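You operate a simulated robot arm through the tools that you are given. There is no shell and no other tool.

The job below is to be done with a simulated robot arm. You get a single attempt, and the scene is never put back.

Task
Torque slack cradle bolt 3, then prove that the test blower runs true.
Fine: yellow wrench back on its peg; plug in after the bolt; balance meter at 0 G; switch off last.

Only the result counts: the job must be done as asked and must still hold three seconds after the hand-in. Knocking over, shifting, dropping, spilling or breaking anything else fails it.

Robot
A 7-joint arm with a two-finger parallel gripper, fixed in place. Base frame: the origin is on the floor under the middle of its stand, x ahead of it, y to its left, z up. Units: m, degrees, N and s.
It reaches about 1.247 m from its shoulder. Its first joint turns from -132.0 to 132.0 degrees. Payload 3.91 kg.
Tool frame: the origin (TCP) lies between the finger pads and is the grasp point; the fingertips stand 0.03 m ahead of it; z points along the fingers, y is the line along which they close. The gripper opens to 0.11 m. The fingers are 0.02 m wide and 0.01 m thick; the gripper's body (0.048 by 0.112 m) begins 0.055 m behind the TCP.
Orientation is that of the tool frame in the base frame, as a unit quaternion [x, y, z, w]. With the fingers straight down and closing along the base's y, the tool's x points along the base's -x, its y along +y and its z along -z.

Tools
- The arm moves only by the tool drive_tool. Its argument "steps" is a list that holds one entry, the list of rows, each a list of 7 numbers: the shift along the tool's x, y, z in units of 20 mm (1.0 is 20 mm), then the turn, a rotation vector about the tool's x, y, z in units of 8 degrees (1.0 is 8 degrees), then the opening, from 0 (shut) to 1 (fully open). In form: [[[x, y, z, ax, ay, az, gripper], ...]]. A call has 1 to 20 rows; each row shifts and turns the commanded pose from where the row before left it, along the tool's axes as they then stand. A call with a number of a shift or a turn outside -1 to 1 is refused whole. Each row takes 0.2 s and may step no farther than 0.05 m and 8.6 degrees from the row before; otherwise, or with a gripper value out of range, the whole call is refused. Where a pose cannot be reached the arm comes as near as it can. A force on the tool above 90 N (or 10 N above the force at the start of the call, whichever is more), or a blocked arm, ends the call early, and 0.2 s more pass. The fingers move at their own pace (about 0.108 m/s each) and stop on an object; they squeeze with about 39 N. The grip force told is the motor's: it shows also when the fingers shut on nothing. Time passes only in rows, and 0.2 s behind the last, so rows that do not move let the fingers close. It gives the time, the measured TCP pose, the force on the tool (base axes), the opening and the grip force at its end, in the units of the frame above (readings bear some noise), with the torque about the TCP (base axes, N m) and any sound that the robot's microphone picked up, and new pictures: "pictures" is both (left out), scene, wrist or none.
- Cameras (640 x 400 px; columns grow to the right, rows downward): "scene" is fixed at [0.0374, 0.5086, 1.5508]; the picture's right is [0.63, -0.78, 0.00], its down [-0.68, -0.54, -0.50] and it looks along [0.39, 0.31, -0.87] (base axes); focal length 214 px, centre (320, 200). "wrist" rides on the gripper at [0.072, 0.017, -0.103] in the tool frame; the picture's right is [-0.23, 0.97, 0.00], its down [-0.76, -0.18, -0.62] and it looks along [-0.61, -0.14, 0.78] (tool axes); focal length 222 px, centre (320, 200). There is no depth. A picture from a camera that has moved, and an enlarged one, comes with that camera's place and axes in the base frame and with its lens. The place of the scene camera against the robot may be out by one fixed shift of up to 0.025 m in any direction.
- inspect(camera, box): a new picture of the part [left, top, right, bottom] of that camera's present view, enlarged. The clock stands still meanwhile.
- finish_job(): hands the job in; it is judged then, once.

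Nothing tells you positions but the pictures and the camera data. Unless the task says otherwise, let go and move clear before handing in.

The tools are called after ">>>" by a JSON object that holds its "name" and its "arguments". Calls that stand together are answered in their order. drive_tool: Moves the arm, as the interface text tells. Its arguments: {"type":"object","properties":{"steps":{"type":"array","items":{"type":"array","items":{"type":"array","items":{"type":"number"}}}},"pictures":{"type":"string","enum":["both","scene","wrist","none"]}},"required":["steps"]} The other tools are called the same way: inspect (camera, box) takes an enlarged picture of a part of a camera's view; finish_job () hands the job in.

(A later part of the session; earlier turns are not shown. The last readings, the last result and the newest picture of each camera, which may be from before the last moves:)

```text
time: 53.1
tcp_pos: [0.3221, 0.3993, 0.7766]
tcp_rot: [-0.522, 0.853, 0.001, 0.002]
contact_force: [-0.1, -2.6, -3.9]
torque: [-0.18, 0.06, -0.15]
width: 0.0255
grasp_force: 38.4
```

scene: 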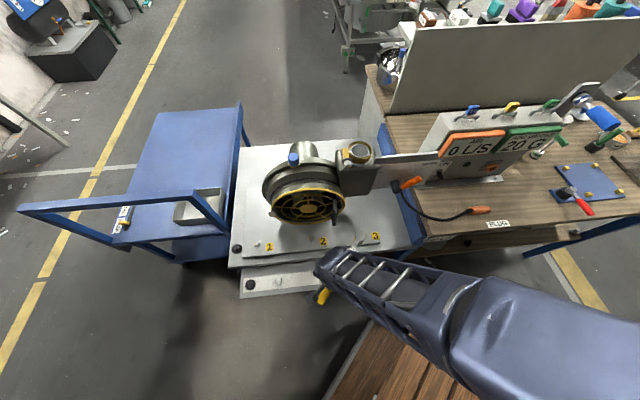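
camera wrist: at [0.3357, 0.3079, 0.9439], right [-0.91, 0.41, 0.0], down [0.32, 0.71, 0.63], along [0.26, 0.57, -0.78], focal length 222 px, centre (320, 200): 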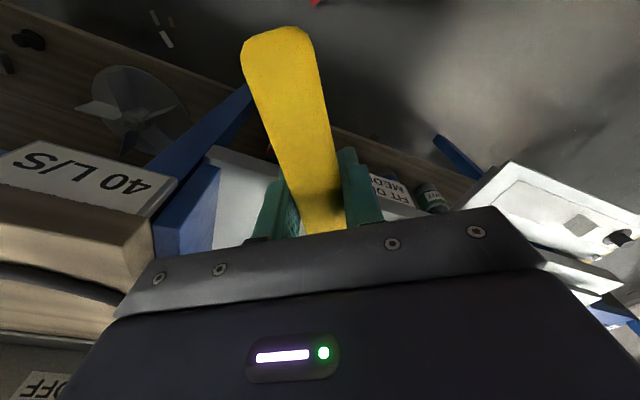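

Contact was lost while turning because the arm rode up slightly. I'll press down a bit more and keep a small downward bias while turning.

>>> {"name": "drive_tool", "arguments": {"steps": [[[0, 0, 0.15, 0, 0, 0, 0], [0, 0, 0.1, 0, 0, 0, 0], [0, 0, 0, 0, 0, 0, 0]]], "pictures": "none"}}

>>> {"name": "inspect", "arguments": {"camera": "scene", "box": [355, 220, 387, 246]}}

```text
time: 53.9
tcp_pos: [0.3213, 0.3998, 0.7715]
tcp_rot: [-0.523, 0.853, 0.002, 0.003]
contact_force: [-4.1, -9.2, 6.0]
torque: [0.96, -0.48, -0.1]
width: 0.0253
grasp_force: 39.2
```

```text
15.38 times, centred on (371, 233) of scene
camera zoom: at [0.0374, 0.5086, 1.5508], right [0.63, -0.78, 0.0], down [-0.68, -0.54, -0.5], along [0.39, 0.31, -0.87], focal length 3300 px, centre (-465, -308)
```

zoom: 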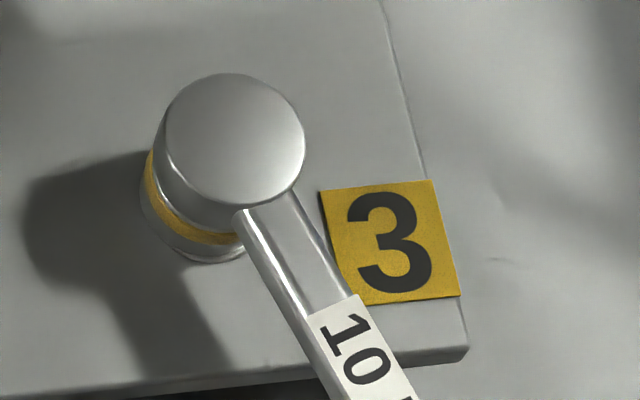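

The washer's rim is now visible below the socket, so the seating depth depends on angle. I'll zoom in on the socket and washer to measure the gap.

>>> {"name": "inspect", "arguments": {"camera": "scene", "box": [360, 226, 380, 242]}}

```text
16.00 times, centred on (370, 234) of scene
camera zoom: at [0.0374, 0.5086, 1.5508], right [0.63, -0.78, 0.0], down [-0.68, -0.54, -0.5], along [0.39, 0.31, -0.87], focal length 3432 px, centre (-480, -344)
```

zoom: 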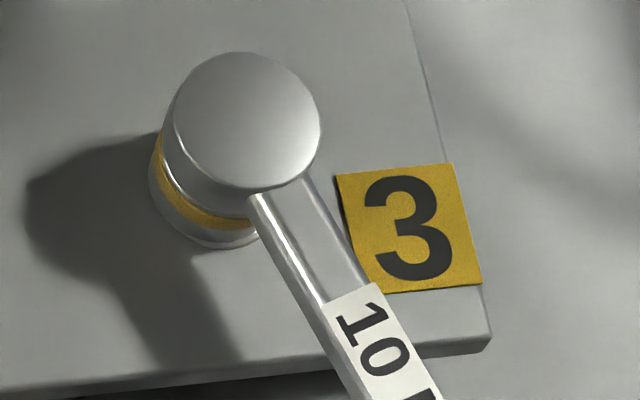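

The socket looks nearly down at the washer but it still isn't driving. I'll lift clear and get an unobstructed look at bolt 3 to see whether it has turned at all.

>>> {"name": "drive_tool", "arguments": {"steps": [[[0, 0, -1, 0, 0, 0, 0], [0, 0, -1, 0, 0, 0, 0], [0, 0, -1, 0, 0, 0, 0], [1, 0, 0, 0, 0, 0, 0], [1, 0, 0, 0, 0, 0, 0], [1, 0, 0, 0, 0, 0, 0], [1, 0, 0, 0, 0, 0, 0], [0, 0, 0, 0, 0, 0, 0]]], "pictures": "scene"}}

>>> {"name": "inspect", "arguments": {"camera": "scene", "box": [350, 228, 382, 248]}}

>>> {"name": "inspect", "arguments": {"camera": "scene", "box": [360, 228, 400, 262]}}

```text
time: 55.5
tcp_pos: [0.292, 0.3488, 0.8338]
tcp_rot: [-0.524, 0.851, 0.011, 0.013]
contact_force: [2.8, 18.6, -4.0]
torque: [-0.19, 0.09, -0.19]
width: 0.0259
grasp_force: 39.3
stopped in row 7: the force on the tool passed its limit at 129 N (the readings are from after the stop); the commanded pose is now the measured one
```

scene: 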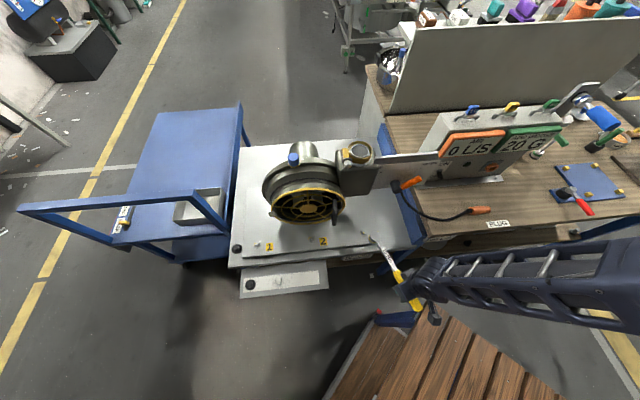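

```text
16.00 times, centred on (366, 238) of scene
camera zoom: at [0.0374, 0.5086, 1.5508], right [0.63, -0.78, 0.0], down [-0.68, -0.54, -0.5], along [0.39, 0.31, -0.87], focal length 3432 px, centre (-416, -408)
```

zoom: 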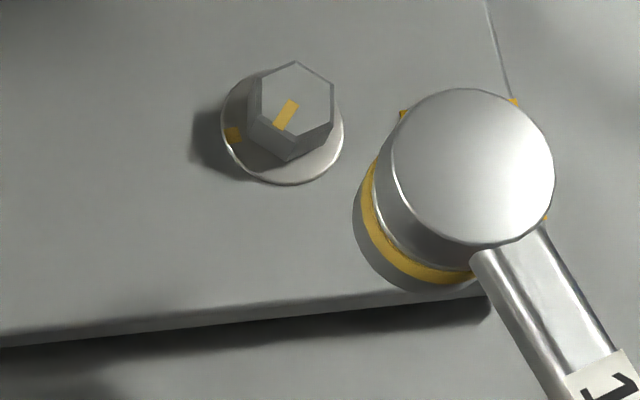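

```text
11.76 times, centred on (380, 245) of scene
camera zoom: at [0.0374, 0.5086, 1.5508], right [0.63, -0.78, 0.0], down [-0.68, -0.54, -0.5], along [0.39, 0.31, -0.87], focal length 2523 px, centre (-386, -329)
```

zoom: 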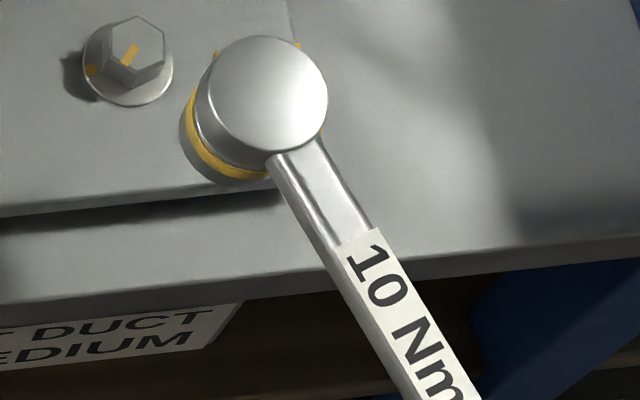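

A 129 N contact occurred while backing toward the robot, so something behind the tool is in the way. The bolt is unturned, with its stripe still about 60° off. I'll move forward again to relieve the contact and see.

>>> {"name": "drive_tool", "arguments": {"steps": [[[-0.5, 0, 0, 0, 0, 0, 0], [-0.5, 0, 0, 0, 0, 0, 0], [0, 0, 0, 0, 0, 0, 0]]], "pictures": "both"}}

```text
time: 56.3
tcp_pos: [0.3015, 0.3632, 0.8341]
tcp_rot: [-0.524, 0.852, 0.01, 0.012]
contact_force: [0.5, 0.2, -3.2]
torque: [-0.19, 0.08, -0.02]
width: 0.0255
grasp_force: 38.5
camera wrist: at [0.2522, 0.3048, 0.9352], right [-0.77, 0.64, 0.01], down [0.5, 0.58, 0.65], along [0.41, 0.5, -0.76], focal length 222 px, centre (320, 200)
```

scene: 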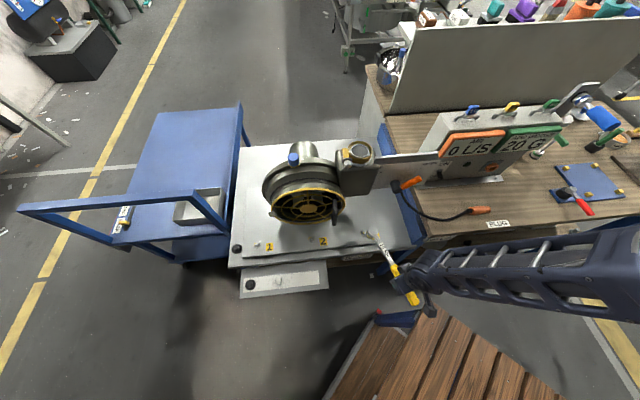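
wrist: 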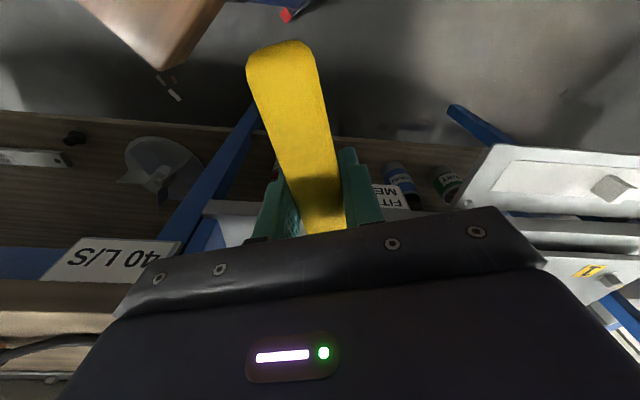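

The contact cleared; the handle end seems to have been pushed about 4 mm forward in the grip, making the lever about 0.185 m. I'll correct the 2° tilt, return above the bolt at 79°, and this time press lightly while turning slowly until the socket drops onto the hex.

>>> {"name": "drive_tool", "arguments": {"steps": [[[0, 0, 0, 0.036, 0.22, 0, 0], [-0.717, -0.873, 0, 0, 0, 0, 0], [-0.717, -0.873, 0, 0, 0, 0, 0], [-0.717, -0.873, 0, 0, 0, 0, 0], [0, 0, 0, 0, 0, -1, 0], [0, 0, 0, 0, 0, -1, 0], [0, 0, 0, 0, 0, 0, 0]]], "pictures": "wrist"}}

>>> {"name": "inspect", "arguments": {"camera": "scene", "box": [355, 218, 387, 244]}}

```text
time: 57.9
tcp_pos: [0.3674, 0.3801, 0.834]
tcp_rot: [-0.638, 0.77, 0.0, 0.001]
contact_force: [-0.6, -0.7, -3.4]
torque: [-0.16, 0.05, 0.01]
width: 0.0257
grasp_force: 38.6
camera wrist: at [0.337, 0.3123, 0.937], right [-0.91, 0.4, 0.0], down [0.32, 0.71, 0.62], along [0.25, 0.57, -0.78], focal length 222 px, centre (320, 200)
```

wrist: 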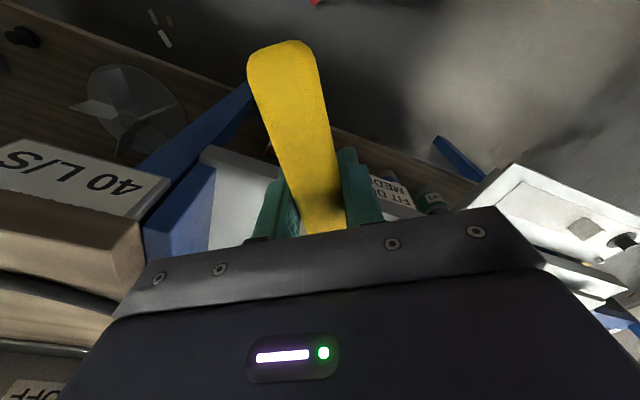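

```text
15.38 times, centred on (371, 231) of scene
camera zoom: at [0.0374, 0.5086, 1.5508], right [0.63, -0.78, 0.0], down [-0.68, -0.54, -0.5], along [0.39, 0.31, -0.87], focal length 3300 px, centre (-465, -277)
```

zoom: 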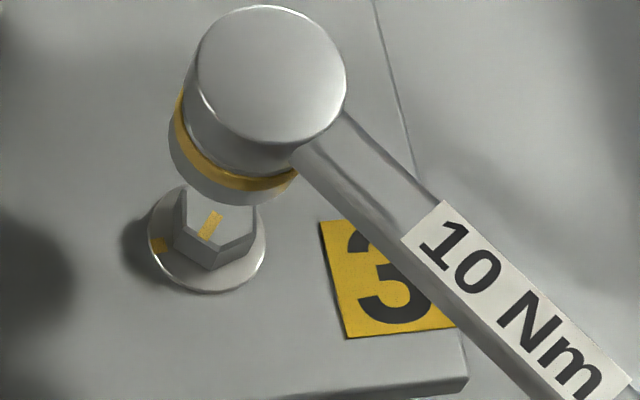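

The head is vertical above the bolt, and the bolt has been nudged about 8° so its flats sit near azimuth 67°. I'll lower again and press lightly.

>>> {"name": "drive_tool", "arguments": {"steps": [[[0.1, 0, 0.9, 0, 0, 0, 0], [0, 0, 0.9, 0, 0, 0, 0], [0, 0, 0.6, 0, 0, 0, 0], [0, 0, 0.3, 0, 0, 0, 0], [0, 0, 0, 0, 0, 0, 0]]], "pictures": "none"}}

>>> {"name": "drive_tool", "arguments": {"steps": [[[0, 0, 0.1, 0, 0, 0, 0], [0, 0, 0.1, 0, 0, 0, 0], [0, 0, 0, 0, 0, 0, 0]]], "pictures": "none"}}

```text
time: 59.1
tcp_pos: [0.3659, 0.3768, 0.7799]
tcp_rot: [-0.638, 0.77, 0.0, 0.0]
contact_force: [0.3, 0.4, -3.1]
torque: [-0.18, 0.04, -0.02]
width: 0.0255
grasp_force: 39.2
```

```text
time: 59.9
tcp_pos: [0.3668, 0.3777, 0.7772]
tcp_rot: [-0.637, 0.771, -0.001, 0.0]
contact_force: [0.8, -0.3, -2.6]
torque: [-0.13, 0.02, -0.01]
width: 0.0257
grasp_force: 39.4
```

>>> {"name": "drive_tool", "arguments": {"steps": [[[0, 0, 0.1, 0, 0, 0, 0], [0, 0, 0.1, 0, 0, 0, 0], [0, 0, 0, 0, 0, 0, 0]]], "pictures": "none"}}

>>> {"name": "drive_tool", "arguments": {"steps": [[[0, 0, 0.1, 0, 0, 0, 0], [0, 0, 0.1, 0, 0, 0, 0], [0, 0, 0, 0, 0, 0, 0]]], "pictures": "none"}}

>>> {"name": "inspect", "arguments": {"camera": "scene", "box": [355, 220, 387, 246]}}

```text
time: 60.7
tcp_pos: [0.3665, 0.3777, 0.7718]
tcp_rot: [-0.638, 0.77, 0.0, 0.0]
contact_force: [0.2, -0.5, -2.1]
torque: [-0.16, 0.02, 0.01]
width: 0.0255
grasp_force: 39.3
```

```text
time: 61.5
tcp_pos: [0.3663, 0.3769, 0.7677]
tcp_rot: [-0.637, 0.771, 0.0, 0.0]
contact_force: [0.9, -1.4, 3.2]
torque: [0.79, -0.24, -0.31]
width: 0.0256
grasp_force: 38.7
```

```text
15.38 times, centred on (371, 233) of scene
camera zoom: at [0.0374, 0.5086, 1.5508], right [0.63, -0.78, 0.0], down [-0.68, -0.54, -0.5], along [0.39, 0.31, -0.87], focal length 3300 px, centre (-465, -308)
```

zoom: 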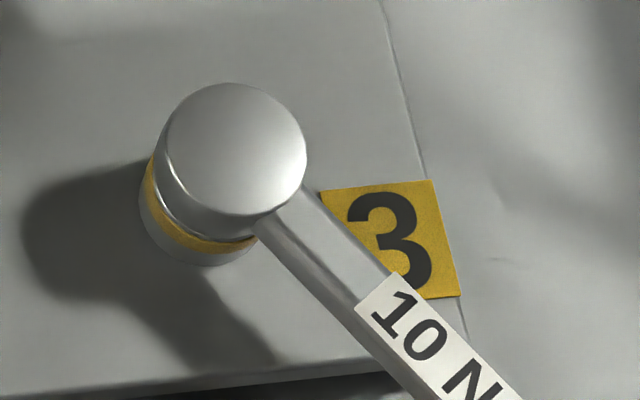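

In contact again with about 6 N. Now slow 3° clockwise steps with a slight downward bias.

>>> {"name": "drive_tool", "arguments": {"steps": [[[-0.012, 0.484, 0.03, 0, 0, 0.375, 0], [-0.012, 0.484, 0.03, 0, 0, 0.375, 0], [0, 0, 0, 0, 0, 0, 0]]], "pictures": "none"}}

>>> {"name": "drive_tool", "arguments": {"steps": [[[-0.012, 0.484, 0.03, 0, 0, 0.375, 0], [-0.012, 0.484, 0.03, 0, 0, 0.375, 0], [0, 0, 0, 0, 0, 0, 0]]], "pictures": "none"}}

>>> {"name": "drive_tool", "arguments": {"steps": [[[-0.012, 0.484, 0.03, 0, 0, 0.375, 0], [-0.012, 0.484, 0.03, 0, 0, 0.375, 0], [0, 0, 0, 0, 0, 0, 0]]], "pictures": "none"}}

```text
time: 62.3
tcp_pos: [0.3479, 0.3827, 0.7671]
tcp_rot: [-0.596, 0.803, 0.0, 0.001]
contact_force: [0.8, 2.2, 6.1]
torque: [1.25, -0.38, -0.15]
width: 0.0257
grasp_force: 39.0
```

```text
time: 63.1
tcp_pos: [0.329, 0.3879, 0.7649]
tcp_rot: [-0.552, 0.834, 0.001, 0.001]
contact_force: [4.7, 0.2, 11.8]
torque: [2.12, -1.04, -0.78]
width: 0.0256
grasp_force: 39.0
```

```text
time: 63.9
tcp_pos: [0.3115, 0.397, 0.764]
tcp_rot: [-0.509, 0.861, 0.0, 0.001]
contact_force: [1.6, 0.2, 9.0]
torque: [1.68, -0.99, -0.18]
width: 0.0257
grasp_force: 38.7
```

Some drag is showing now. I'll check the head's height in the scene view before continuing.

>>> {"name": "inspect", "arguments": {"camera": "scene", "box": [355, 220, 387, 246]}}

>>> {"name": "drive_tool", "arguments": {"steps": [[[-0.012, 0.484, 0.0, 0, 0, 0.375, 0], [-0.012, 0.484, 0.0, 0, 0, 0.375, 0], [0, 0, 0, 0, 0, 0, 0]]], "pictures": "none"}}

>>> {"name": "drive_tool", "arguments": {"steps": [[[-0.012, 0.484, 0.0, 0, 0, 0.375, 0], [-0.012, 0.484, 0.0, 0, 0, 0.375, 0], [0, 0, 0, 0, 0, 0, 0]]], "pictures": "none"}}

>>> {"name": "drive_tool", "arguments": {"steps": [[[-0.012, 0.484, 0.0, 0, 0, 0.375, 0], [-0.012, 0.484, 0.0, 0, 0, 0.375, 0], [0, 0, 0, 0, 0, 0, 0]]], "pictures": "none"}}

>>> {"name": "inspect", "arguments": {"camera": "scene", "box": [355, 220, 387, 246]}}

```text
15.38 times, centred on (371, 233) of scene
camera zoom: at [0.0374, 0.5086, 1.5508], right [0.63, -0.78, 0.0], down [-0.68, -0.54, -0.5], along [0.39, 0.31, -0.87], focal length 3300 px, centre (-465, -308)
```

zoom: 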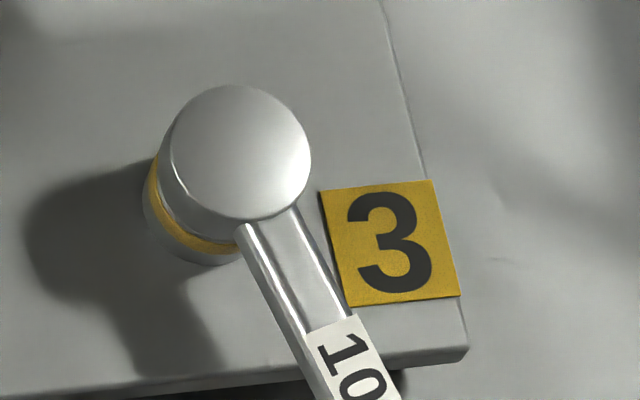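

```text
time: 64.7
tcp_pos: [0.2948, 0.4054, 0.7636]
tcp_rot: [-0.463, 0.887, 0.0, 0.0]
contact_force: [1.1, 0.7, -3.2]
torque: [-0.14, 0.08, -0.21]
width: 0.0257
grasp_force: 39.3
```

```text
time: 65.5
tcp_pos: [0.2803, 0.4185, 0.763]
tcp_rot: [-0.416, 0.91, -0.001, 0.001]
contact_force: [0.6, 1.5, -0.4]
torque: [0.32, -0.25, -0.03]
width: 0.0257
grasp_force: 38.8
```

```text
time: 66.3
tcp_pos: [0.2658, 0.4314, 0.7632]
tcp_rot: [-0.368, 0.93, 0.0, 0.0]
contact_force: [0.1, -1.2, 1.1]
torque: [0.36, -0.42, -0.09]
width: 0.0258
grasp_force: 38.9
```

```text
15.38 times, centred on (371, 233) of scene
camera zoom: at [0.0374, 0.5086, 1.5508], right [0.63, -0.78, 0.0], down [-0.68, -0.54, -0.5], along [0.39, 0.31, -0.87], focal length 3300 px, centre (-465, -308)
```

zoom: 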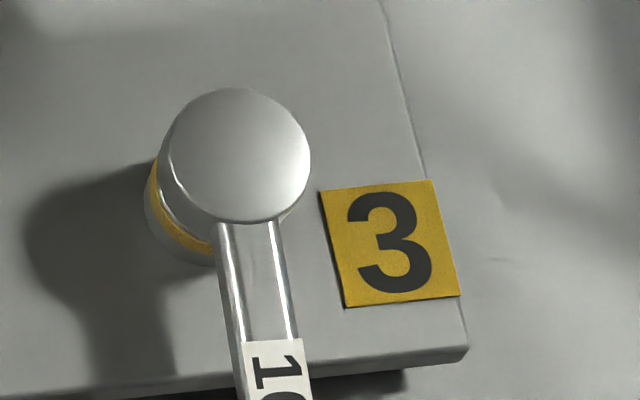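

The vertical load vanished near 57° and the head sits slightly lower, as if it dropped in. I'll keep turning and watch for tangential torque.

>>> {"name": "drive_tool", "arguments": {"steps": [[[-0.012, 0.484, 0.02, 0, 0, 0.375, 0], [-0.012, 0.484, 0.02, 0, 0, 0.375, 0], [0, 0, 0, 0, 0, 0, 0]]], "pictures": "none"}}

>>> {"name": "drive_tool", "arguments": {"steps": [[[-0.012, 0.484, 0.02, 0, 0, 0.375, 0], [-0.012, 0.484, 0.02, 0, 0, 0.375, 0], [0, 0, 0, 0, 0, 0, 0]]], "pictures": "none"}}

>>> {"name": "drive_tool", "arguments": {"steps": [[[-0.012, 0.484, 0.02, 0, 0, 0.375, 0], [-0.012, 0.484, 0.02, 0, 0, 0.375, 0], [0, 0, 0, 0, 0, 0, 0]]], "pictures": "none"}}

>>> {"name": "drive_tool", "arguments": {"steps": [[[-0.012, 0.484, 0.02, 0, 0, 0.375, 0], [-0.012, 0.484, 0.02, 0, 0, 0.375, 0], [0, 0, 0, 0, 0, 0, 0]]], "pictures": "none"}}

>>> {"name": "inspect", "arguments": {"camera": "scene", "box": [355, 220, 387, 246]}}

```text
time: 67.1
tcp_pos: [0.2537, 0.4459, 0.7625]
tcp_rot: [-0.319, 0.948, 0.0, 0.001]
contact_force: [3.5, 8.1, -3.1]
torque: [-0.12, 0.11, 0.81]
width: 0.0254
grasp_force: 38.8
```

```text
time: 67.9
tcp_pos: [0.2431, 0.4626, 0.7625]
tcp_rot: [-0.268, 0.963, 0.0, 0.001]
contact_force: [0.5, -2.2, 21.6]
torque: [0.46, -1.34, -0.41]
width: 0.0258
grasp_force: 39.0
```

```text
time: 68.7
tcp_pos: [0.2331, 0.4797, 0.7622]
tcp_rot: [-0.217, 0.976, -0.001, -0.001]
contact_force: [4.0, -1.2, 1.2]
torque: [0.24, -0.59, -0.32]
width: 0.0255
grasp_force: 39.4
```

```text
time: 69.5
tcp_pos: [0.2276, 0.4975, 0.7601]
tcp_rot: [-0.167, 0.986, 0.0, 0.0]
contact_force: [6.8, 1.5, 2.1]
torque: [0.3, -0.68, -0.25]
width: 0.0258
grasp_force: 39.0
```

```text
15.38 times, centred on (371, 233) of scene
camera zoom: at [0.0374, 0.5086, 1.5508], right [0.63, -0.78, 0.0], down [-0.68, -0.54, -0.5], along [0.39, 0.31, -0.87], focal length 3300 px, centre (-465, -308)
```

zoom: 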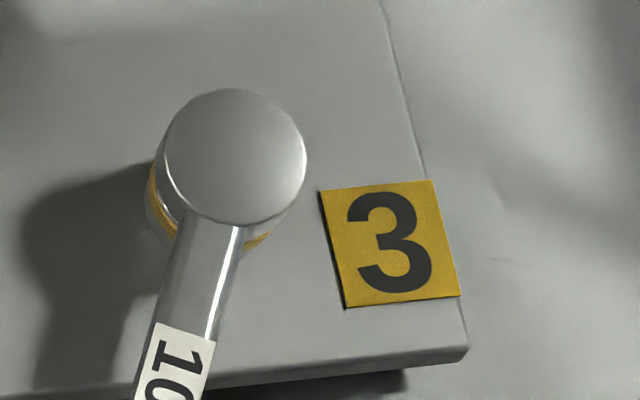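

Still turning with slight loads. If the hex was caught near 57°, the stripe should now be close to the mark, so I'll continue in small steps and watch for a torque rise or click.

>>> {"name": "drive_tool", "arguments": {"steps": [[[-0.03, 0.484, 0.02, 0, 0, 0.375, 0], [-0.03, 0.484, 0.02, 0, 0, 0.375, 0], [0, 0, 0, 0, 0, 0, 0]]], "pictures": "none"}}

>>> {"name": "drive_tool", "arguments": {"steps": [[[-0.03, 0.484, 0.02, 0, 0, 0.375, 0], [-0.03, 0.484, 0.02, 0, 0, 0.375, 0], [0, 0, 0, 0, 0, 0, 0]]], "pictures": "none"}}

>>> {"name": "drive_tool", "arguments": {"steps": [[[-0.03, 0.484, 0.02, 0, 0, 0.375, 0], [0, 0, 0, 0, 0, 0, 0]]], "pictures": "scene"}}

```text
time: 70.3
tcp_pos: [0.2216, 0.5168, 0.7596]
tcp_rot: [-0.114, 0.993, 0.0, 0.0]
contact_force: [2.3, -0.7, 2.4]
torque: [0.26, -0.47, -0.31]
width: 0.0257
grasp_force: 39.3
```

```text
time: 71.1
tcp_pos: [0.218, 0.5351, 0.7589]
tcp_rot: [-0.062, 0.998, 0.0, 0.001]
contact_force: [0.8, -0.2, 2.2]
torque: [0.11, -0.88, -0.19]
width: 0.0259
grasp_force: 39.2
```

```text
time: 71.7
tcp_pos: [0.2183, 0.5452, 0.7594]
tcp_rot: [-0.036, 0.999, 0.0, 0.0]
contact_force: [-2.4, 0.8, 5.5]
torque: [0.07, -1.13, 0.19]
width: 0.026
grasp_force: 38.9
```

scene: 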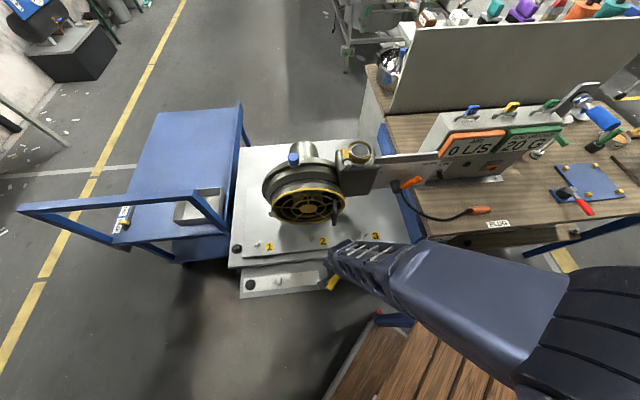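

No torque has built. I'll lift and look at the stripe again.

>>> {"name": "drive_tool", "arguments": {"steps": [[[0, 0, -1, 0, 0, 0, 0], [0, 0, -1, 0, 0, 0, 0], [0, 0, -1, 0, 0, 0, 0], [0, 0, -1, 0, 0, 0, 0], [1, 0, 0, 0, 0, 0, 0], [1, 0, 0, 0, 0, 0, 0], [1, 0, 0, 0, 0, 0, 0], [0, 0, 0, 0, 0, 0, 0]]], "pictures": "wrist"}}

>>> {"name": "inspect", "arguments": {"camera": "scene", "box": [350, 228, 382, 248]}}

```text
time: 73.5
tcp_pos: [0.1574, 0.5417, 0.839]
tcp_rot: [-0.037, 0.999, 0.0, 0.0]
contact_force: [0.4, -0.3, -2.3]
torque: [-0.01, 0.16, 0.03]
width: 0.0256
grasp_force: 39.2
camera wrist: at [0.0837, 0.5528, 0.9428], right [0.16, 0.99, 0.0], down [0.77, -0.12, 0.62], along [0.62, -0.1, -0.78], focal length 222 px, centre (320, 200)
```

wrist: 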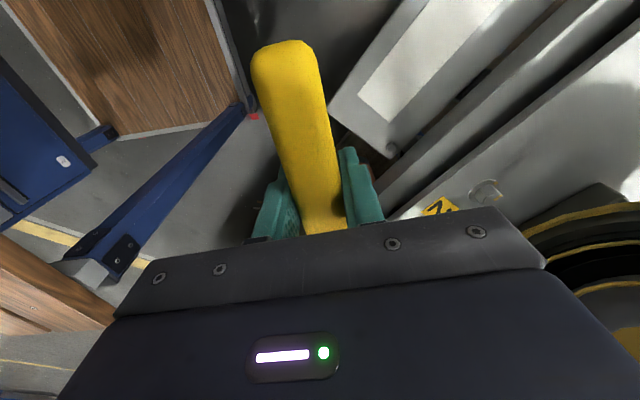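

```text
16.00 times, centred on (366, 238) of scene
camera zoom: at [0.0374, 0.5086, 1.5508], right [0.63, -0.78, 0.0], down [-0.68, -0.54, -0.5], along [0.39, 0.31, -0.87], focal length 3432 px, centre (-416, -408)
```

zoom: 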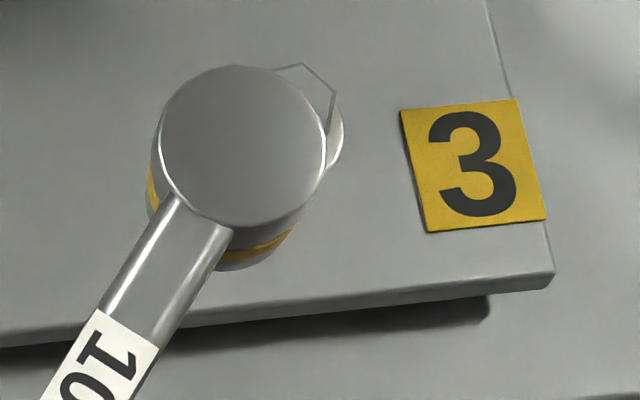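

The head still hides the bolt, so I'll shift sideways to uncover it.

>>> {"name": "drive_tool", "arguments": {"steps": [[[0, -1, 0, 0, 0, 0, 0], [0, -1, 0, 0, 0, 0, 0], [0, -1, 0, 0, 0, 0, 0], [0, 0, 0, 0, 0, 0, 0]]], "pictures": "none"}}

>>> {"name": "inspect", "arguments": {"camera": "scene", "box": [350, 228, 382, 248]}}

```text
time: 74.5
tcp_pos: [0.1625, 0.4814, 0.8391]
tcp_rot: [-0.037, 0.999, 0.0, -0.001]
contact_force: [0.0, -0.2, -3.0]
torque: [0.0, 0.15, 0.0]
width: 0.0261
grasp_force: 38.8
```

```text
16.00 times, centred on (366, 238) of scene
camera zoom: at [0.0374, 0.5086, 1.5508], right [0.63, -0.78, 0.0], down [-0.68, -0.54, -0.5], along [0.39, 0.31, -0.87], focal length 3432 px, centre (-416, -408)
```

zoom: 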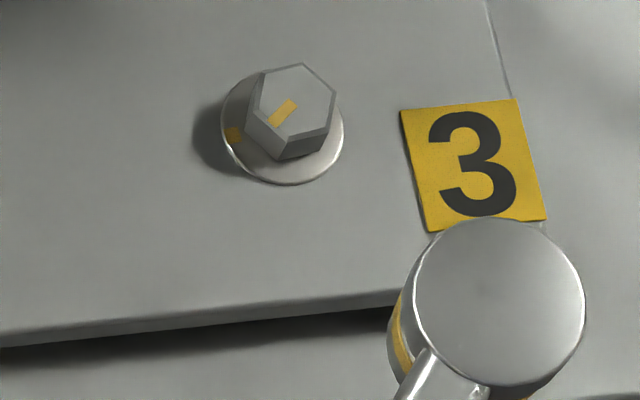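

The bolt turned only about another 10° (stripe now near 177°, mark at 135°), so the socket mostly slips. I'll look at the wrench's peg for clues to the socket's shape.

>>> {"name": "inspect", "arguments": {"camera": "scene", "box": [238, 274, 270, 294]}}

>>> {"name": "inspect", "arguments": {"camera": "scene", "box": [330, 235, 420, 300]}}

```text
16.00 times, centred on (254, 284) of scene
camera zoom: at [0.0374, 0.5086, 1.5508], right [0.63, -0.78, 0.0], down [-0.68, -0.54, -0.5], along [0.39, 0.31, -0.87], focal length 3432 px, centre (1376, -1144)
```

zoom: 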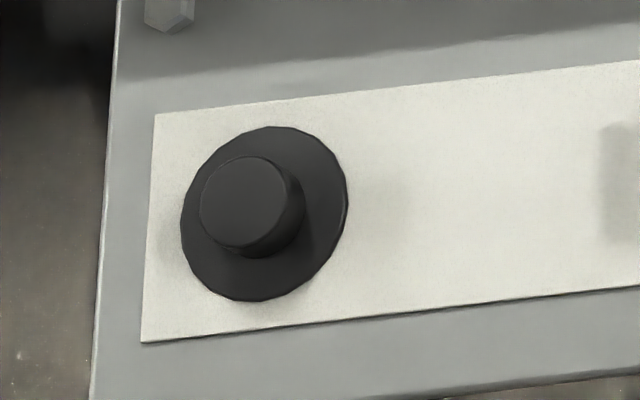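

```text
6.15 times, centred on (375, 268) of scene
camera zoom: at [0.0374, 0.5086, 1.5508], right [0.63, -0.78, 0.0], down [-0.68, -0.54, -0.5], along [0.39, 0.31, -0.87], focal length 1320 px, centre (-18, -215)
```

zoom: 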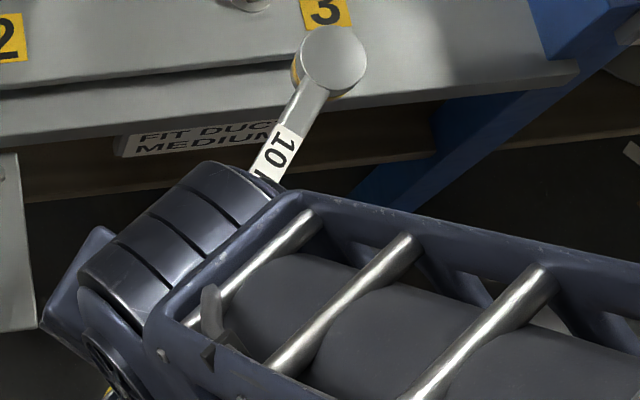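

The peg is round, about as wide as the hex corners, so the socket likely drives only when properly seated and level; my pressing had pitched the wrench about 3°. I'll swing back to the start angle, level the wrench by tilting the tool, and try again with gentler seating.

>>> {"name": "drive_tool", "arguments": {"steps": [[[-0.745, 0.76, 0, 0, 0, 0, 0], [-0.745, 0.76, 0, 0, 0, 0, 0], [-0.745, 0.76, 0, 0, 0, 0, 0], [-0.745, 0.76, 0, 0, 0, 0, 0], [-0.047, -0.927, 0, 0, 0, -0.721, 0], [-0.047, -0.927, 0, 0, 0, -0.721, 0], [-0.047, -0.927, 0, 0, 0, -0.721, 0], [-0.047, -0.927, 0, 0, 0, -0.721, 0], [-0.047, -0.927, 0, 0, 0, -0.721, 0], [-0.047, -0.927, 0, 0, 0, -0.721, 0], [-0.047, -0.927, 0, 0, 0, -0.721, 0], [-0.047, -0.927, 0, 0, 0, -0.721, 0], [-0.047, -0.927, 0, 0, 0, -0.721, 0], [-0.047, -0.927, 0, 0, 0, -0.721, 0], [-0.047, -0.927, 0, 0, 0, -0.721, 0], [-0.047, -0.927, 0, 0, 0, -0.721, 0], [-0.047, -0.927, 0, 0, 0, -0.721, 0], [0, 0, 0, 0, 0, 0, 0]]], "pictures": "scene"}}

>>> {"name": "inspect", "arguments": {"camera": "scene", "box": [355, 216, 395, 246]}}

```text
time: 78.3
tcp_pos: [0.366, 0.3785, 0.8397]
tcp_rot: [-0.638, 0.77, 0.0, 0.0]
contact_force: [0.8, -0.3, -2.5]
torque: [-0.2, 0.02, -0.01]
width: 0.0258
grasp_force: 38.3
```

scene: 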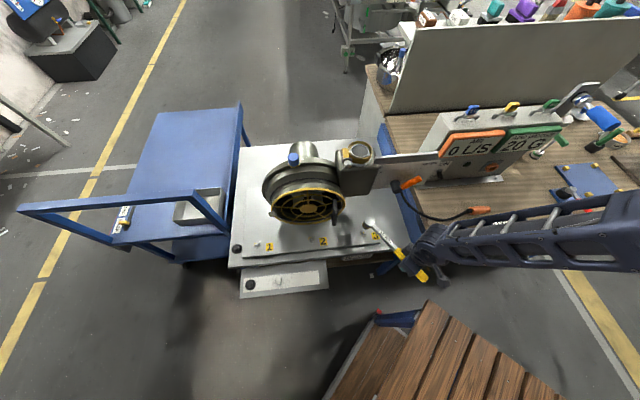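

```text
13.33 times, centred on (375, 231) of scene
camera zoom: at [0.0374, 0.5086, 1.5508], right [0.63, -0.78, 0.0], down [-0.68, -0.54, -0.5], along [0.39, 0.31, -0.87], focal length 2860 px, centre (-413, -213)
```

zoom: 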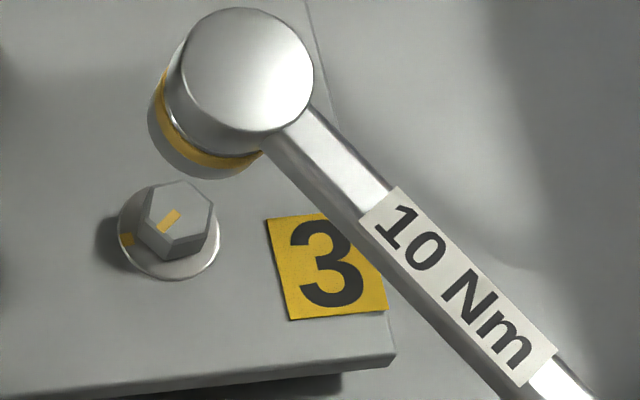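

The picture shows the wrench has pitched about 6° nose-up in the grip, which explains the poor engagement. I'll tilt the tool to level the wrench and re-check.

>>> {"name": "drive_tool", "arguments": {"steps": [[[0, 0, 0, 0, 0.75, 0, 0], [0, 0, 0, 0, 0, 0, 0]]], "pictures": "none"}}

>>> {"name": "inspect", "arguments": {"camera": "scene", "box": [355, 216, 395, 246]}}

```text
time: 78.9
tcp_pos: [0.3652, 0.3787, 0.8396]
tcp_rot: [-0.636, 0.77, -0.034, -0.04]
contact_force: [0.1, 0.7, -3.1]
torque: [-0.16, 0.03, -0.01]
width: 0.0256
grasp_force: 39.5
```

```text
13.33 times, centred on (375, 231) of scene
camera zoom: at [0.0374, 0.5086, 1.5508], right [0.63, -0.78, 0.0], down [-0.68, -0.54, -0.5], along [0.39, 0.31, -0.87], focal length 2860 px, centre (-413, -213)
```

zoom: 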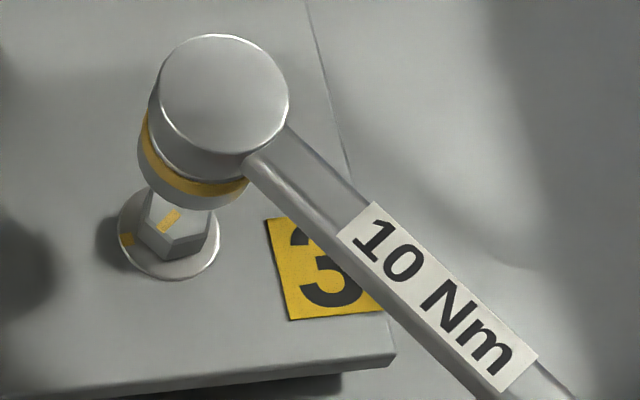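

Now the head is upright. I'll shift about 3 mm to centre it and lower straight down, compensating for the tool tilt.

>>> {"name": "drive_tool", "arguments": {"steps": [[[-0.1, -0.17, 0.95, 0, 0, 0, 0], [-0.1, 0, 0.95, 0, 0, 0, 0], [-0.07, 0, 0.7, 0, 0, 0, 0], [0, 0, 0, 0, 0, 0, 0]]], "pictures": "none"}}

>>> {"name": "inspect", "arguments": {"camera": "scene", "box": [355, 220, 387, 246]}}

```text
time: 79.9
tcp_pos: [0.37, 0.3796, 0.7876]
tcp_rot: [-0.637, 0.769, -0.033, -0.04]
contact_force: [-0.8, -0.3, -1.1]
torque: [0.22, -0.02, 0.09]
width: 0.0259
grasp_force: 39.0
```

```text
15.38 times, centred on (371, 233) of scene
camera zoom: at [0.0374, 0.5086, 1.5508], right [0.63, -0.78, 0.0], down [-0.68, -0.54, -0.5], along [0.39, 0.31, -0.87], focal length 3300 px, centre (-465, -308)
```

zoom: 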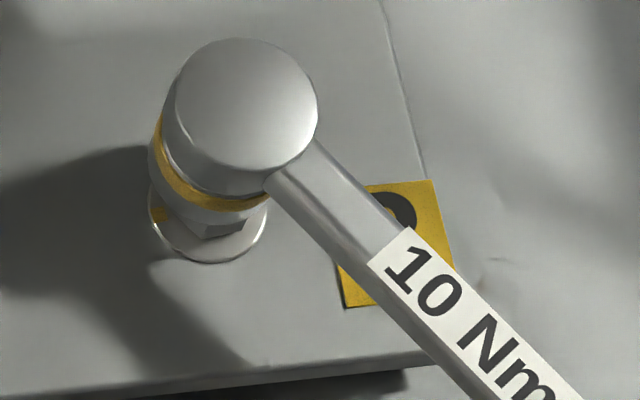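

The head was resting on top of the hex, because that 3 mm shift was wrong; past good engagements put the bolt axis nearer (0.399, 0.5605). I'll lift, undo the shift and re-level.

>>> {"name": "drive_tool", "arguments": {"steps": [[[0.1, 0, -0.95, 0, 0, 0, 0], [0.1, 0.19, -0.95, 0, 0, 0, 0], [0, 0, 0, 0, 0.33, 0, 0], [0, 0, 0, 0, 0, 0, 0]]], "pictures": "none"}}

>>> {"name": "inspect", "arguments": {"camera": "scene", "box": [355, 216, 395, 246]}}

```text
time: 80.9
tcp_pos: [0.3654, 0.3786, 0.8238]
tcp_rot: [-0.636, 0.768, -0.049, -0.058]
contact_force: [-0.8, 0.0, -1.5]
torque: [-0.2, 0.04, -0.01]
width: 0.0259
grasp_force: 38.8
```

```text
13.33 times, centred on (375, 231) of scene
camera zoom: at [0.0374, 0.5086, 1.5508], right [0.63, -0.78, 0.0], down [-0.68, -0.54, -0.5], along [0.39, 0.31, -0.87], focal length 2860 px, centre (-413, -213)
```

zoom: 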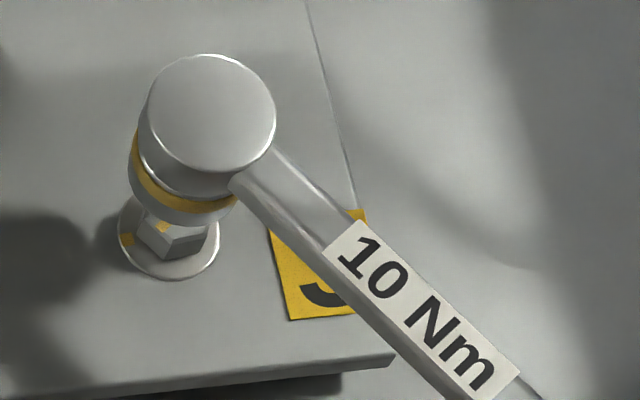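

Level again, with the head axis at about (0.398, 0.561). Lowering in small steps now.

>>> {"name": "drive_tool", "arguments": {"steps": [[[-0.12, 0, 0.8, 0, 0, 0, 0], [-0.12, 0, 0.8, 0, 0, 0, 0], [0, 0, 0, 0, 0, 0, 0]]], "pictures": "none"}}

>>> {"name": "drive_tool", "arguments": {"steps": [[[-0.03, 0, 0.2, 0, 0, 0, 0], [0, 0, 0, 0, 0, 0, 0]]], "pictures": "none"}}

>>> {"name": "inspect", "arguments": {"camera": "scene", "box": [355, 220, 387, 246]}}

```text
time: 81.7
tcp_pos: [0.3665, 0.3794, 0.7924]
tcp_rot: [-0.636, 0.768, -0.048, -0.058]
contact_force: [1.7, -1.1, 6.7]
torque: [1.51, -0.4, -0.13]
width: 0.0255
grasp_force: 39.4
```

```text
time: 82.3
tcp_pos: [0.3656, 0.3803, 0.7873]
tcp_rot: [-0.636, 0.768, -0.048, -0.058]
contact_force: [0.6, -2.5, 1.9]
torque: [0.8, -0.22, -0.25]
width: 0.0254
grasp_force: 39.2
```

```text
15.38 times, centred on (371, 233) of scene
camera zoom: at [0.0374, 0.5086, 1.5508], right [0.63, -0.78, 0.0], down [-0.68, -0.54, -0.5], along [0.39, 0.31, -0.87], focal length 3300 px, centre (-465, -308)
```

zoom: 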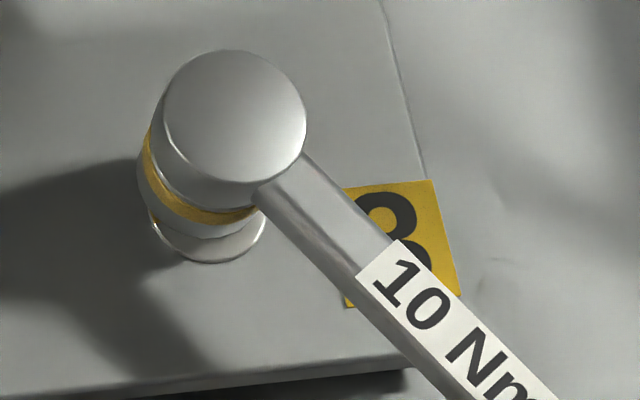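

It only drops on when the socket's flats match the hex: at relative 0–12° it seated, at 22° it rests on top. The hex is now aligned for φ ≈ 57°, so I'll lift, rotate the wrench there, and seat it properly.

>>> {"name": "drive_tool", "arguments": {"steps": [[[0.137, 0, -0.9, 0, 0, 0, 0], [0.137, 0, -0.9, 0, 0, 0, 0], [-0.042, 0.887, -0.006, -0.104, 0, 0.68, 0], [-0.042, 0.887, -0.006, -0.104, 0, 0.68, 0], [-0.042, 0.887, -0.006, -0.104, 0, 0.68, 0], [-0.042, 0.887, -0.006, -0.104, 0, 0.68, 0], [0, 0, 0, 0, 0, 0, 0]]], "pictures": "none"}}

>>> {"name": "inspect", "arguments": {"camera": "scene", "box": [355, 216, 395, 246]}}

```text
time: 83.9
tcp_pos: [0.3011, 0.4055, 0.8241]
tcp_rot: [-0.477, 0.876, -0.036, -0.066]
contact_force: [0.1, -0.7, -3.6]
torque: [-0.14, 0.12, 0.02]
width: 0.0256
grasp_force: 39.0
```

```text
13.33 times, centred on (375, 231) of scene
camera zoom: at [0.0374, 0.5086, 1.5508], right [0.63, -0.78, 0.0], down [-0.68, -0.54, -0.5], along [0.39, 0.31, -0.87], focal length 2860 px, centre (-413, -213)
```

zoom: 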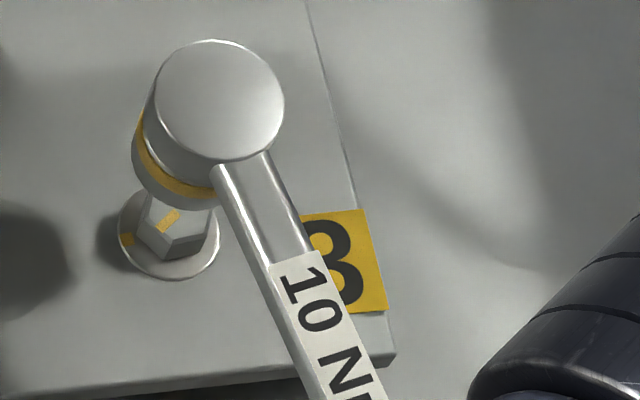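

At φ = 57° and in line with the hex. I'll apply a small re-level and lower in steps.

>>> {"name": "drive_tool", "arguments": {"steps": [[[0.085, 0, 0, 0, 0.23, 0, 0], [-0.146, 0, 0.786, 0, 0, 0, 0], [-0.146, 0, 0.786, 0, 0, 0, 0], [0, 0, 0, 0, 0, 0, 0]]], "pictures": "none"}}

>>> {"name": "drive_tool", "arguments": {"steps": [[[-0.046, 0, 0.246, 0, 0, 0, 0], [0, 0, 0, 0, 0, 0, 0]]], "pictures": "none"}}

>>> {"name": "inspect", "arguments": {"camera": "scene", "box": [355, 220, 387, 246]}}

```text
time: 84.9
tcp_pos: [0.2989, 0.4036, 0.7929]
tcp_rot: [-0.476, 0.874, -0.044, -0.08]
contact_force: [0.4, 0.6, -4.3]
torque: [-0.15, 0.07, -0.01]
width: 0.0256
grasp_force: 39.1
```

```text
time: 85.5
tcp_pos: [0.2983, 0.4017, 0.7867]
tcp_rot: [-0.476, 0.875, -0.043, -0.08]
contact_force: [0.9, -0.9, -3.6]
torque: [-0.34, 0.11, -0.39]
width: 0.0258
grasp_force: 38.8
```

```text
15.38 times, centred on (371, 233) of scene
camera zoom: at [0.0374, 0.5086, 1.5508], right [0.63, -0.78, 0.0], down [-0.68, -0.54, -0.5], along [0.39, 0.31, -0.87], focal length 3300 px, centre (-465, -308)
```

zoom: 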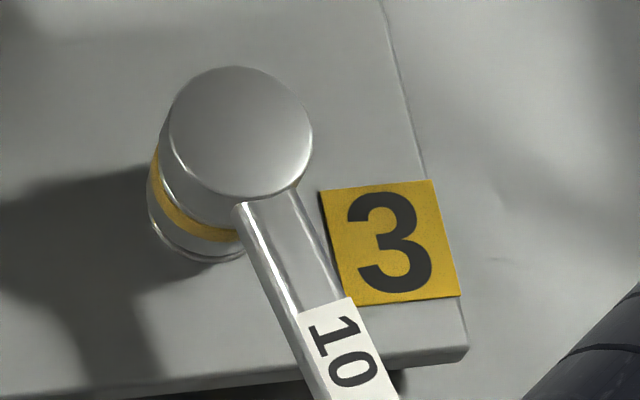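

It's sliding over the hex without vertical contact. I'll nudge 2 mm forward and lower to full seating.

>>> {"name": "drive_tool", "arguments": {"steps": [[[-0.1, 0, 0, 0, 0, 0, 0], [-0.046, 0, 0.246, 0, 0, 0, 0], [0, 0, 0, 0, 0, 0, 0]]], "pictures": "none"}}

>>> {"name": "drive_tool", "arguments": {"steps": [[[-0.046, 0, 0.246, 0, 0, 0, 0], [0, 0, 0, 0, 0, 0, 0]]], "pictures": "none"}}

>>> {"name": "drive_tool", "arguments": {"steps": [[[-0.03, 0, 0.147, 0, 0, 0, 0], [0, 0, 0, 0, 0, 0, 0]]], "pictures": "none"}}

```text
time: 86.3
tcp_pos: [0.2998, 0.4044, 0.7829]
tcp_rot: [-0.476, 0.874, -0.043, -0.08]
contact_force: [-1.2, -4.4, -1.2]
torque: [-0.01, -0.04, -0.42]
width: 0.026
grasp_force: 39.1
```

```text
time: 86.9
tcp_pos: [0.3009, 0.4049, 0.7785]
tcp_rot: [-0.477, 0.874, -0.043, -0.079]
contact_force: [-7.6, -15.7, 55.7]
torque: [0.92, -0.52, -0.37]
width: 0.0258
grasp_force: 38.8
```

```text
time: 87.5
tcp_pos: [0.3003, 0.403, 0.7754]
tcp_rot: [-0.476, 0.875, -0.043, -0.08]
contact_force: [-8.3, -14.3, 65.7]
torque: [0.5, -0.46, -0.17]
width: 0.0255
grasp_force: 39.2
```

Now there's a firm 55–65 N vertical load with almost no tilt torque, the sign of a fully seated socket. I'll ease off slightly and begin the clockwise turn.

>>> {"name": "drive_tool", "arguments": {"steps": [[[0.015, 0, -0.07, 0, 0, 0, 0], [0, 0, 0, 0, 0, 0, 0]]], "pictures": "none"}}

>>> {"name": "drive_tool", "arguments": {"steps": [[[-0.005, 0.323, 0, -0.045, 0, 0.246, 0], [-0.005, 0.323, 0, -0.045, 0, 0.246, 0], [0, 0, 0, 0, 0, 0, 0]]], "pictures": "none"}}

```text
time: 88.1
tcp_pos: [0.2993, 0.4051, 0.7759]
tcp_rot: [-0.477, 0.874, -0.044, -0.079]
contact_force: [-4.2, -8.1, 46.2]
torque: [-0.57, 0.35, -0.11]
width: 0.0259
grasp_force: 38.5
```

```text
time: 88.9
tcp_pos: [0.2894, 0.4122, 0.7759]
tcp_rot: [-0.445, 0.891, -0.041, -0.081]
contact_force: [2.0, -6.0, 40.1]
torque: [-0.17, 0.11, -1.0]
width: 0.0257
grasp_force: 39.2
```

A resisting force of about 5 N has appeared, meaning the bolt is turning with some friction. I continue in small steps.

>>> {"name": "drive_tool", "arguments": {"steps": [[[-0.005, 0.323, 0, -0.045, 0, 0.246, 0], [-0.005, 0.323, 0, -0.045, 0, 0.246, 0], [-0.005, 0.323, 0, -0.045, 0, 0.246, 0], [0, 0, 0, 0, 0, 0, 0]]], "pictures": "none"}}

>>> {"name": "drive_tool", "arguments": {"steps": [[[-0.005, 0.323, 0, -0.045, 0, 0.246, 0], [-0.005, 0.323, 0, -0.045, 0, 0.246, 0], [-0.005, 0.323, 0, -0.045, 0, 0.246, 0], [0, 0, 0, 0, 0, 0, 0]]], "pictures": "none"}}

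```text
time: 89.9
tcp_pos: [0.275, 0.4239, 0.7766]
tcp_rot: [-0.398, 0.913, -0.037, -0.083]
contact_force: [9.7, 9.0, 23.0]
torque: [-0.52, 0.5, -0.27]
width: 0.0258
grasp_force: 38.7
```

```text
time: 90.9
tcp_pos: [0.2619, 0.438, 0.7769]
tcp_rot: [-0.35, 0.932, -0.032, -0.085]
contact_force: [22.6, 16.2, 23.8]
torque: [-0.12, 0.11, -0.39]
width: 0.026
grasp_force: 39.1
```

The load is mostly radial (28 N), so my arc centre is slightly off. I'll ease 2 mm inward and continue.

>>> {"name": "drive_tool", "arguments": {"steps": [[[-0.1, 0, 0, 0, 0, 0, 0], [0, 0, 0, 0, 0, 0, 0]]], "pictures": "none"}}

>>> {"name": "drive_tool", "arguments": {"steps": [[[-0.02, 0.323, 0, -0.045, 0, 0.246, 0], [-0.02, 0.323, 0, -0.045, 0, 0.246, 0], [-0.02, 0.323, 0, -0.045, 0, 0.246, 0], [0, 0, 0, 0, 0, 0, 0]]], "pictures": "none"}}

```text
time: 91.5
tcp_pos: [0.2618, 0.4391, 0.7754]
tcp_rot: [-0.351, 0.932, -0.032, -0.085]
contact_force: [4.2, 0.4, 38.7]
torque: [0.36, -0.53, -0.52]
width: 0.0257
grasp_force: 38.9
```

```text
time: 92.5
tcp_pos: [0.2492, 0.4554, 0.7747]
tcp_rot: [-0.3, 0.949, -0.028, -0.087]
contact_force: [-15.9, -19.6, 39.2]
torque: [0.1, 0.14, -1.27]
width: 0.0257
grasp_force: 39.2
```

Slightly over-corrected inward. I'll ease out about 1 mm and continue turning.

>>> {"name": "drive_tool", "arguments": {"steps": [[[0.06, 0.323, 0, -0.045, 0, 0.246, 0], [-0.005, 0.323, 0, -0.045, 0, 0.246, 0], [-0.005, 0.323, 0, -0.045, 0, 0.246, 0], [0, 0, 0, 0, 0, 0, 0]]], "pictures": "none"}}

>>> {"name": "drive_tool", "arguments": {"steps": [[[-0.005, 0.323, 0, -0.045, 0, 0.246, 0], [-0.005, 0.323, 0, -0.045, 0, 0.246, 0], [0, 0, 0, 0, 0, 0, 0]]], "pictures": "none"}}

```text
time: 93.5
tcp_pos: [0.2398, 0.473, 0.7774]
tcp_rot: [-0.25, 0.964, -0.023, -0.087]
contact_force: [-1.7, -8.2, 29.7]
torque: [0.02, -0.08, -1.31]
width: 0.026
grasp_force: 39.1
```

```text
time: 94.3
tcp_pos: [0.2346, 0.4827, 0.775]
tcp_rot: [-0.217, 0.972, -0.02, -0.09]
contact_force: [-0.1, 0.2, -3.2]
torque: [-0.09, 0.15, 0.0]
width: 0.0259
grasp_force: 39.1
```

The load suddenly vanished at φ ≈ 25°. I'll check the head in the scene view.

>>> {"name": "inspect", "arguments": {"camera": "scene", "box": [355, 220, 387, 246]}}

```text
15.38 times, centred on (371, 233) of scene
camera zoom: at [0.0374, 0.5086, 1.5508], right [0.63, -0.78, 0.0], down [-0.68, -0.54, -0.5], along [0.39, 0.31, -0.87], focal length 3300 px, centre (-465, -308)
```

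zoom: 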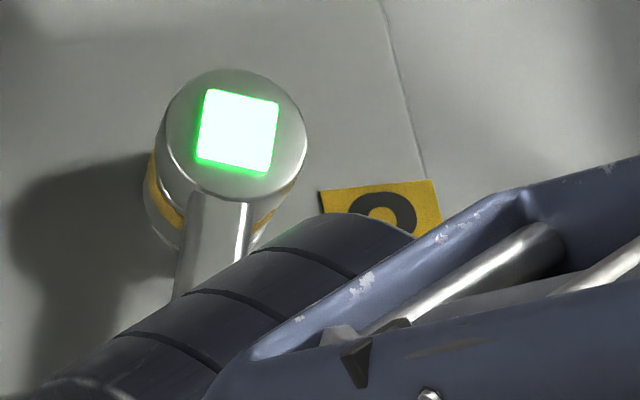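

A green light came on atop the wrench, so the torque has been reached. I'll lift straight off and verify the bolt's stripe.

>>> {"name": "drive_tool", "arguments": {"steps": [[[0.09, 0, -0.49, 0, 0, 0, 0], [0.18, 0, -0.98, 0, 0, 0, 0], [0.18, 0, -0.98, 0, 0, 0, 0], [0.18, 0, -0.98, 0, 0, 0, 0], [1, 0, 0.18, 0, 0, 0, 0], [1, 0, 0.18, 0, 0, 0, 0], [0.5, -1, 0, 0, 0, 0, 0], [0, -1, 0, 0, 0, 0, 0], [0, 0, 0, 0, 0, 0, 0]]], "pictures": "both"}}

>>> {"name": "inspect", "arguments": {"camera": "scene", "box": [350, 228, 382, 248]}}

```text
time: 96.3
tcp_pos: [0.205, 0.427, 0.8485]
tcp_rot: [-0.216, 0.972, -0.02, -0.088]
contact_force: [0.8, 0.5, -3.6]
torque: [-0.07, 0.13, -0.01]
width: 0.0258
grasp_force: 38.8
camera wrist: at [0.1505, 0.4198, 0.9632], right [-0.21, 0.98, -0.04], down [0.86, 0.21, 0.47], along [0.47, 0.06, -0.88], focal length 222 px, centre (320, 200)
```

scene: 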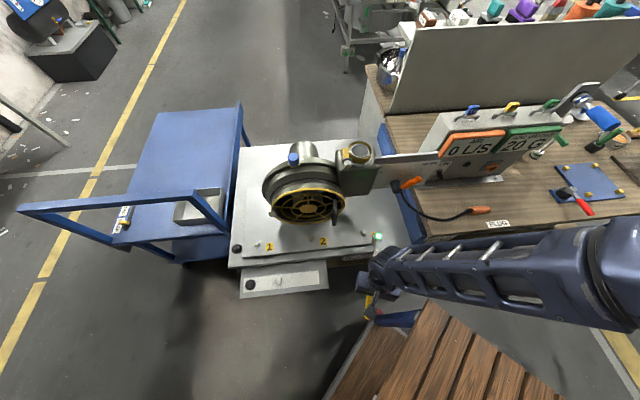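
wrist: 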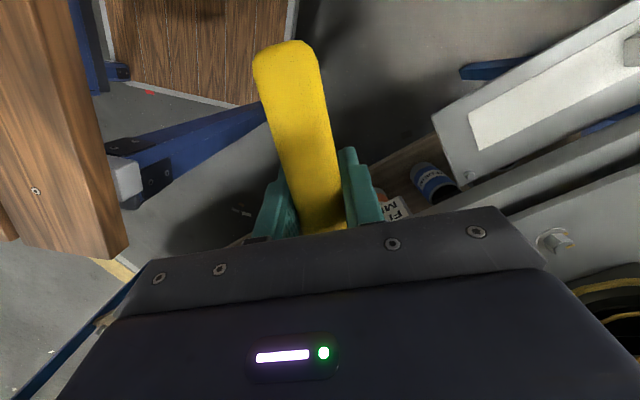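

```text
16.00 times, centred on (366, 238) of scene
camera zoom: at [0.0374, 0.5086, 1.5508], right [0.63, -0.78, 0.0], down [-0.68, -0.54, -0.5], along [0.39, 0.31, -0.87], focal length 3432 px, centre (-416, -408)
```

zoom: 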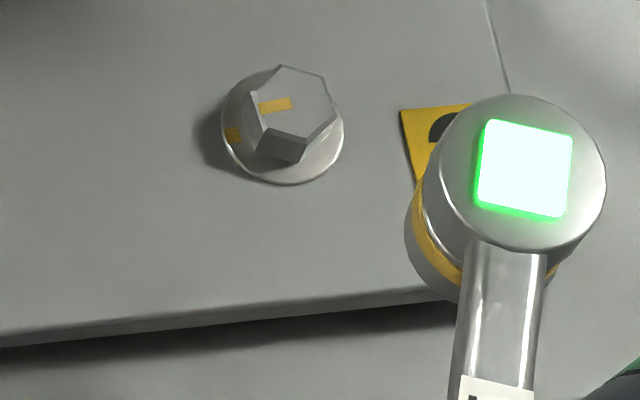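

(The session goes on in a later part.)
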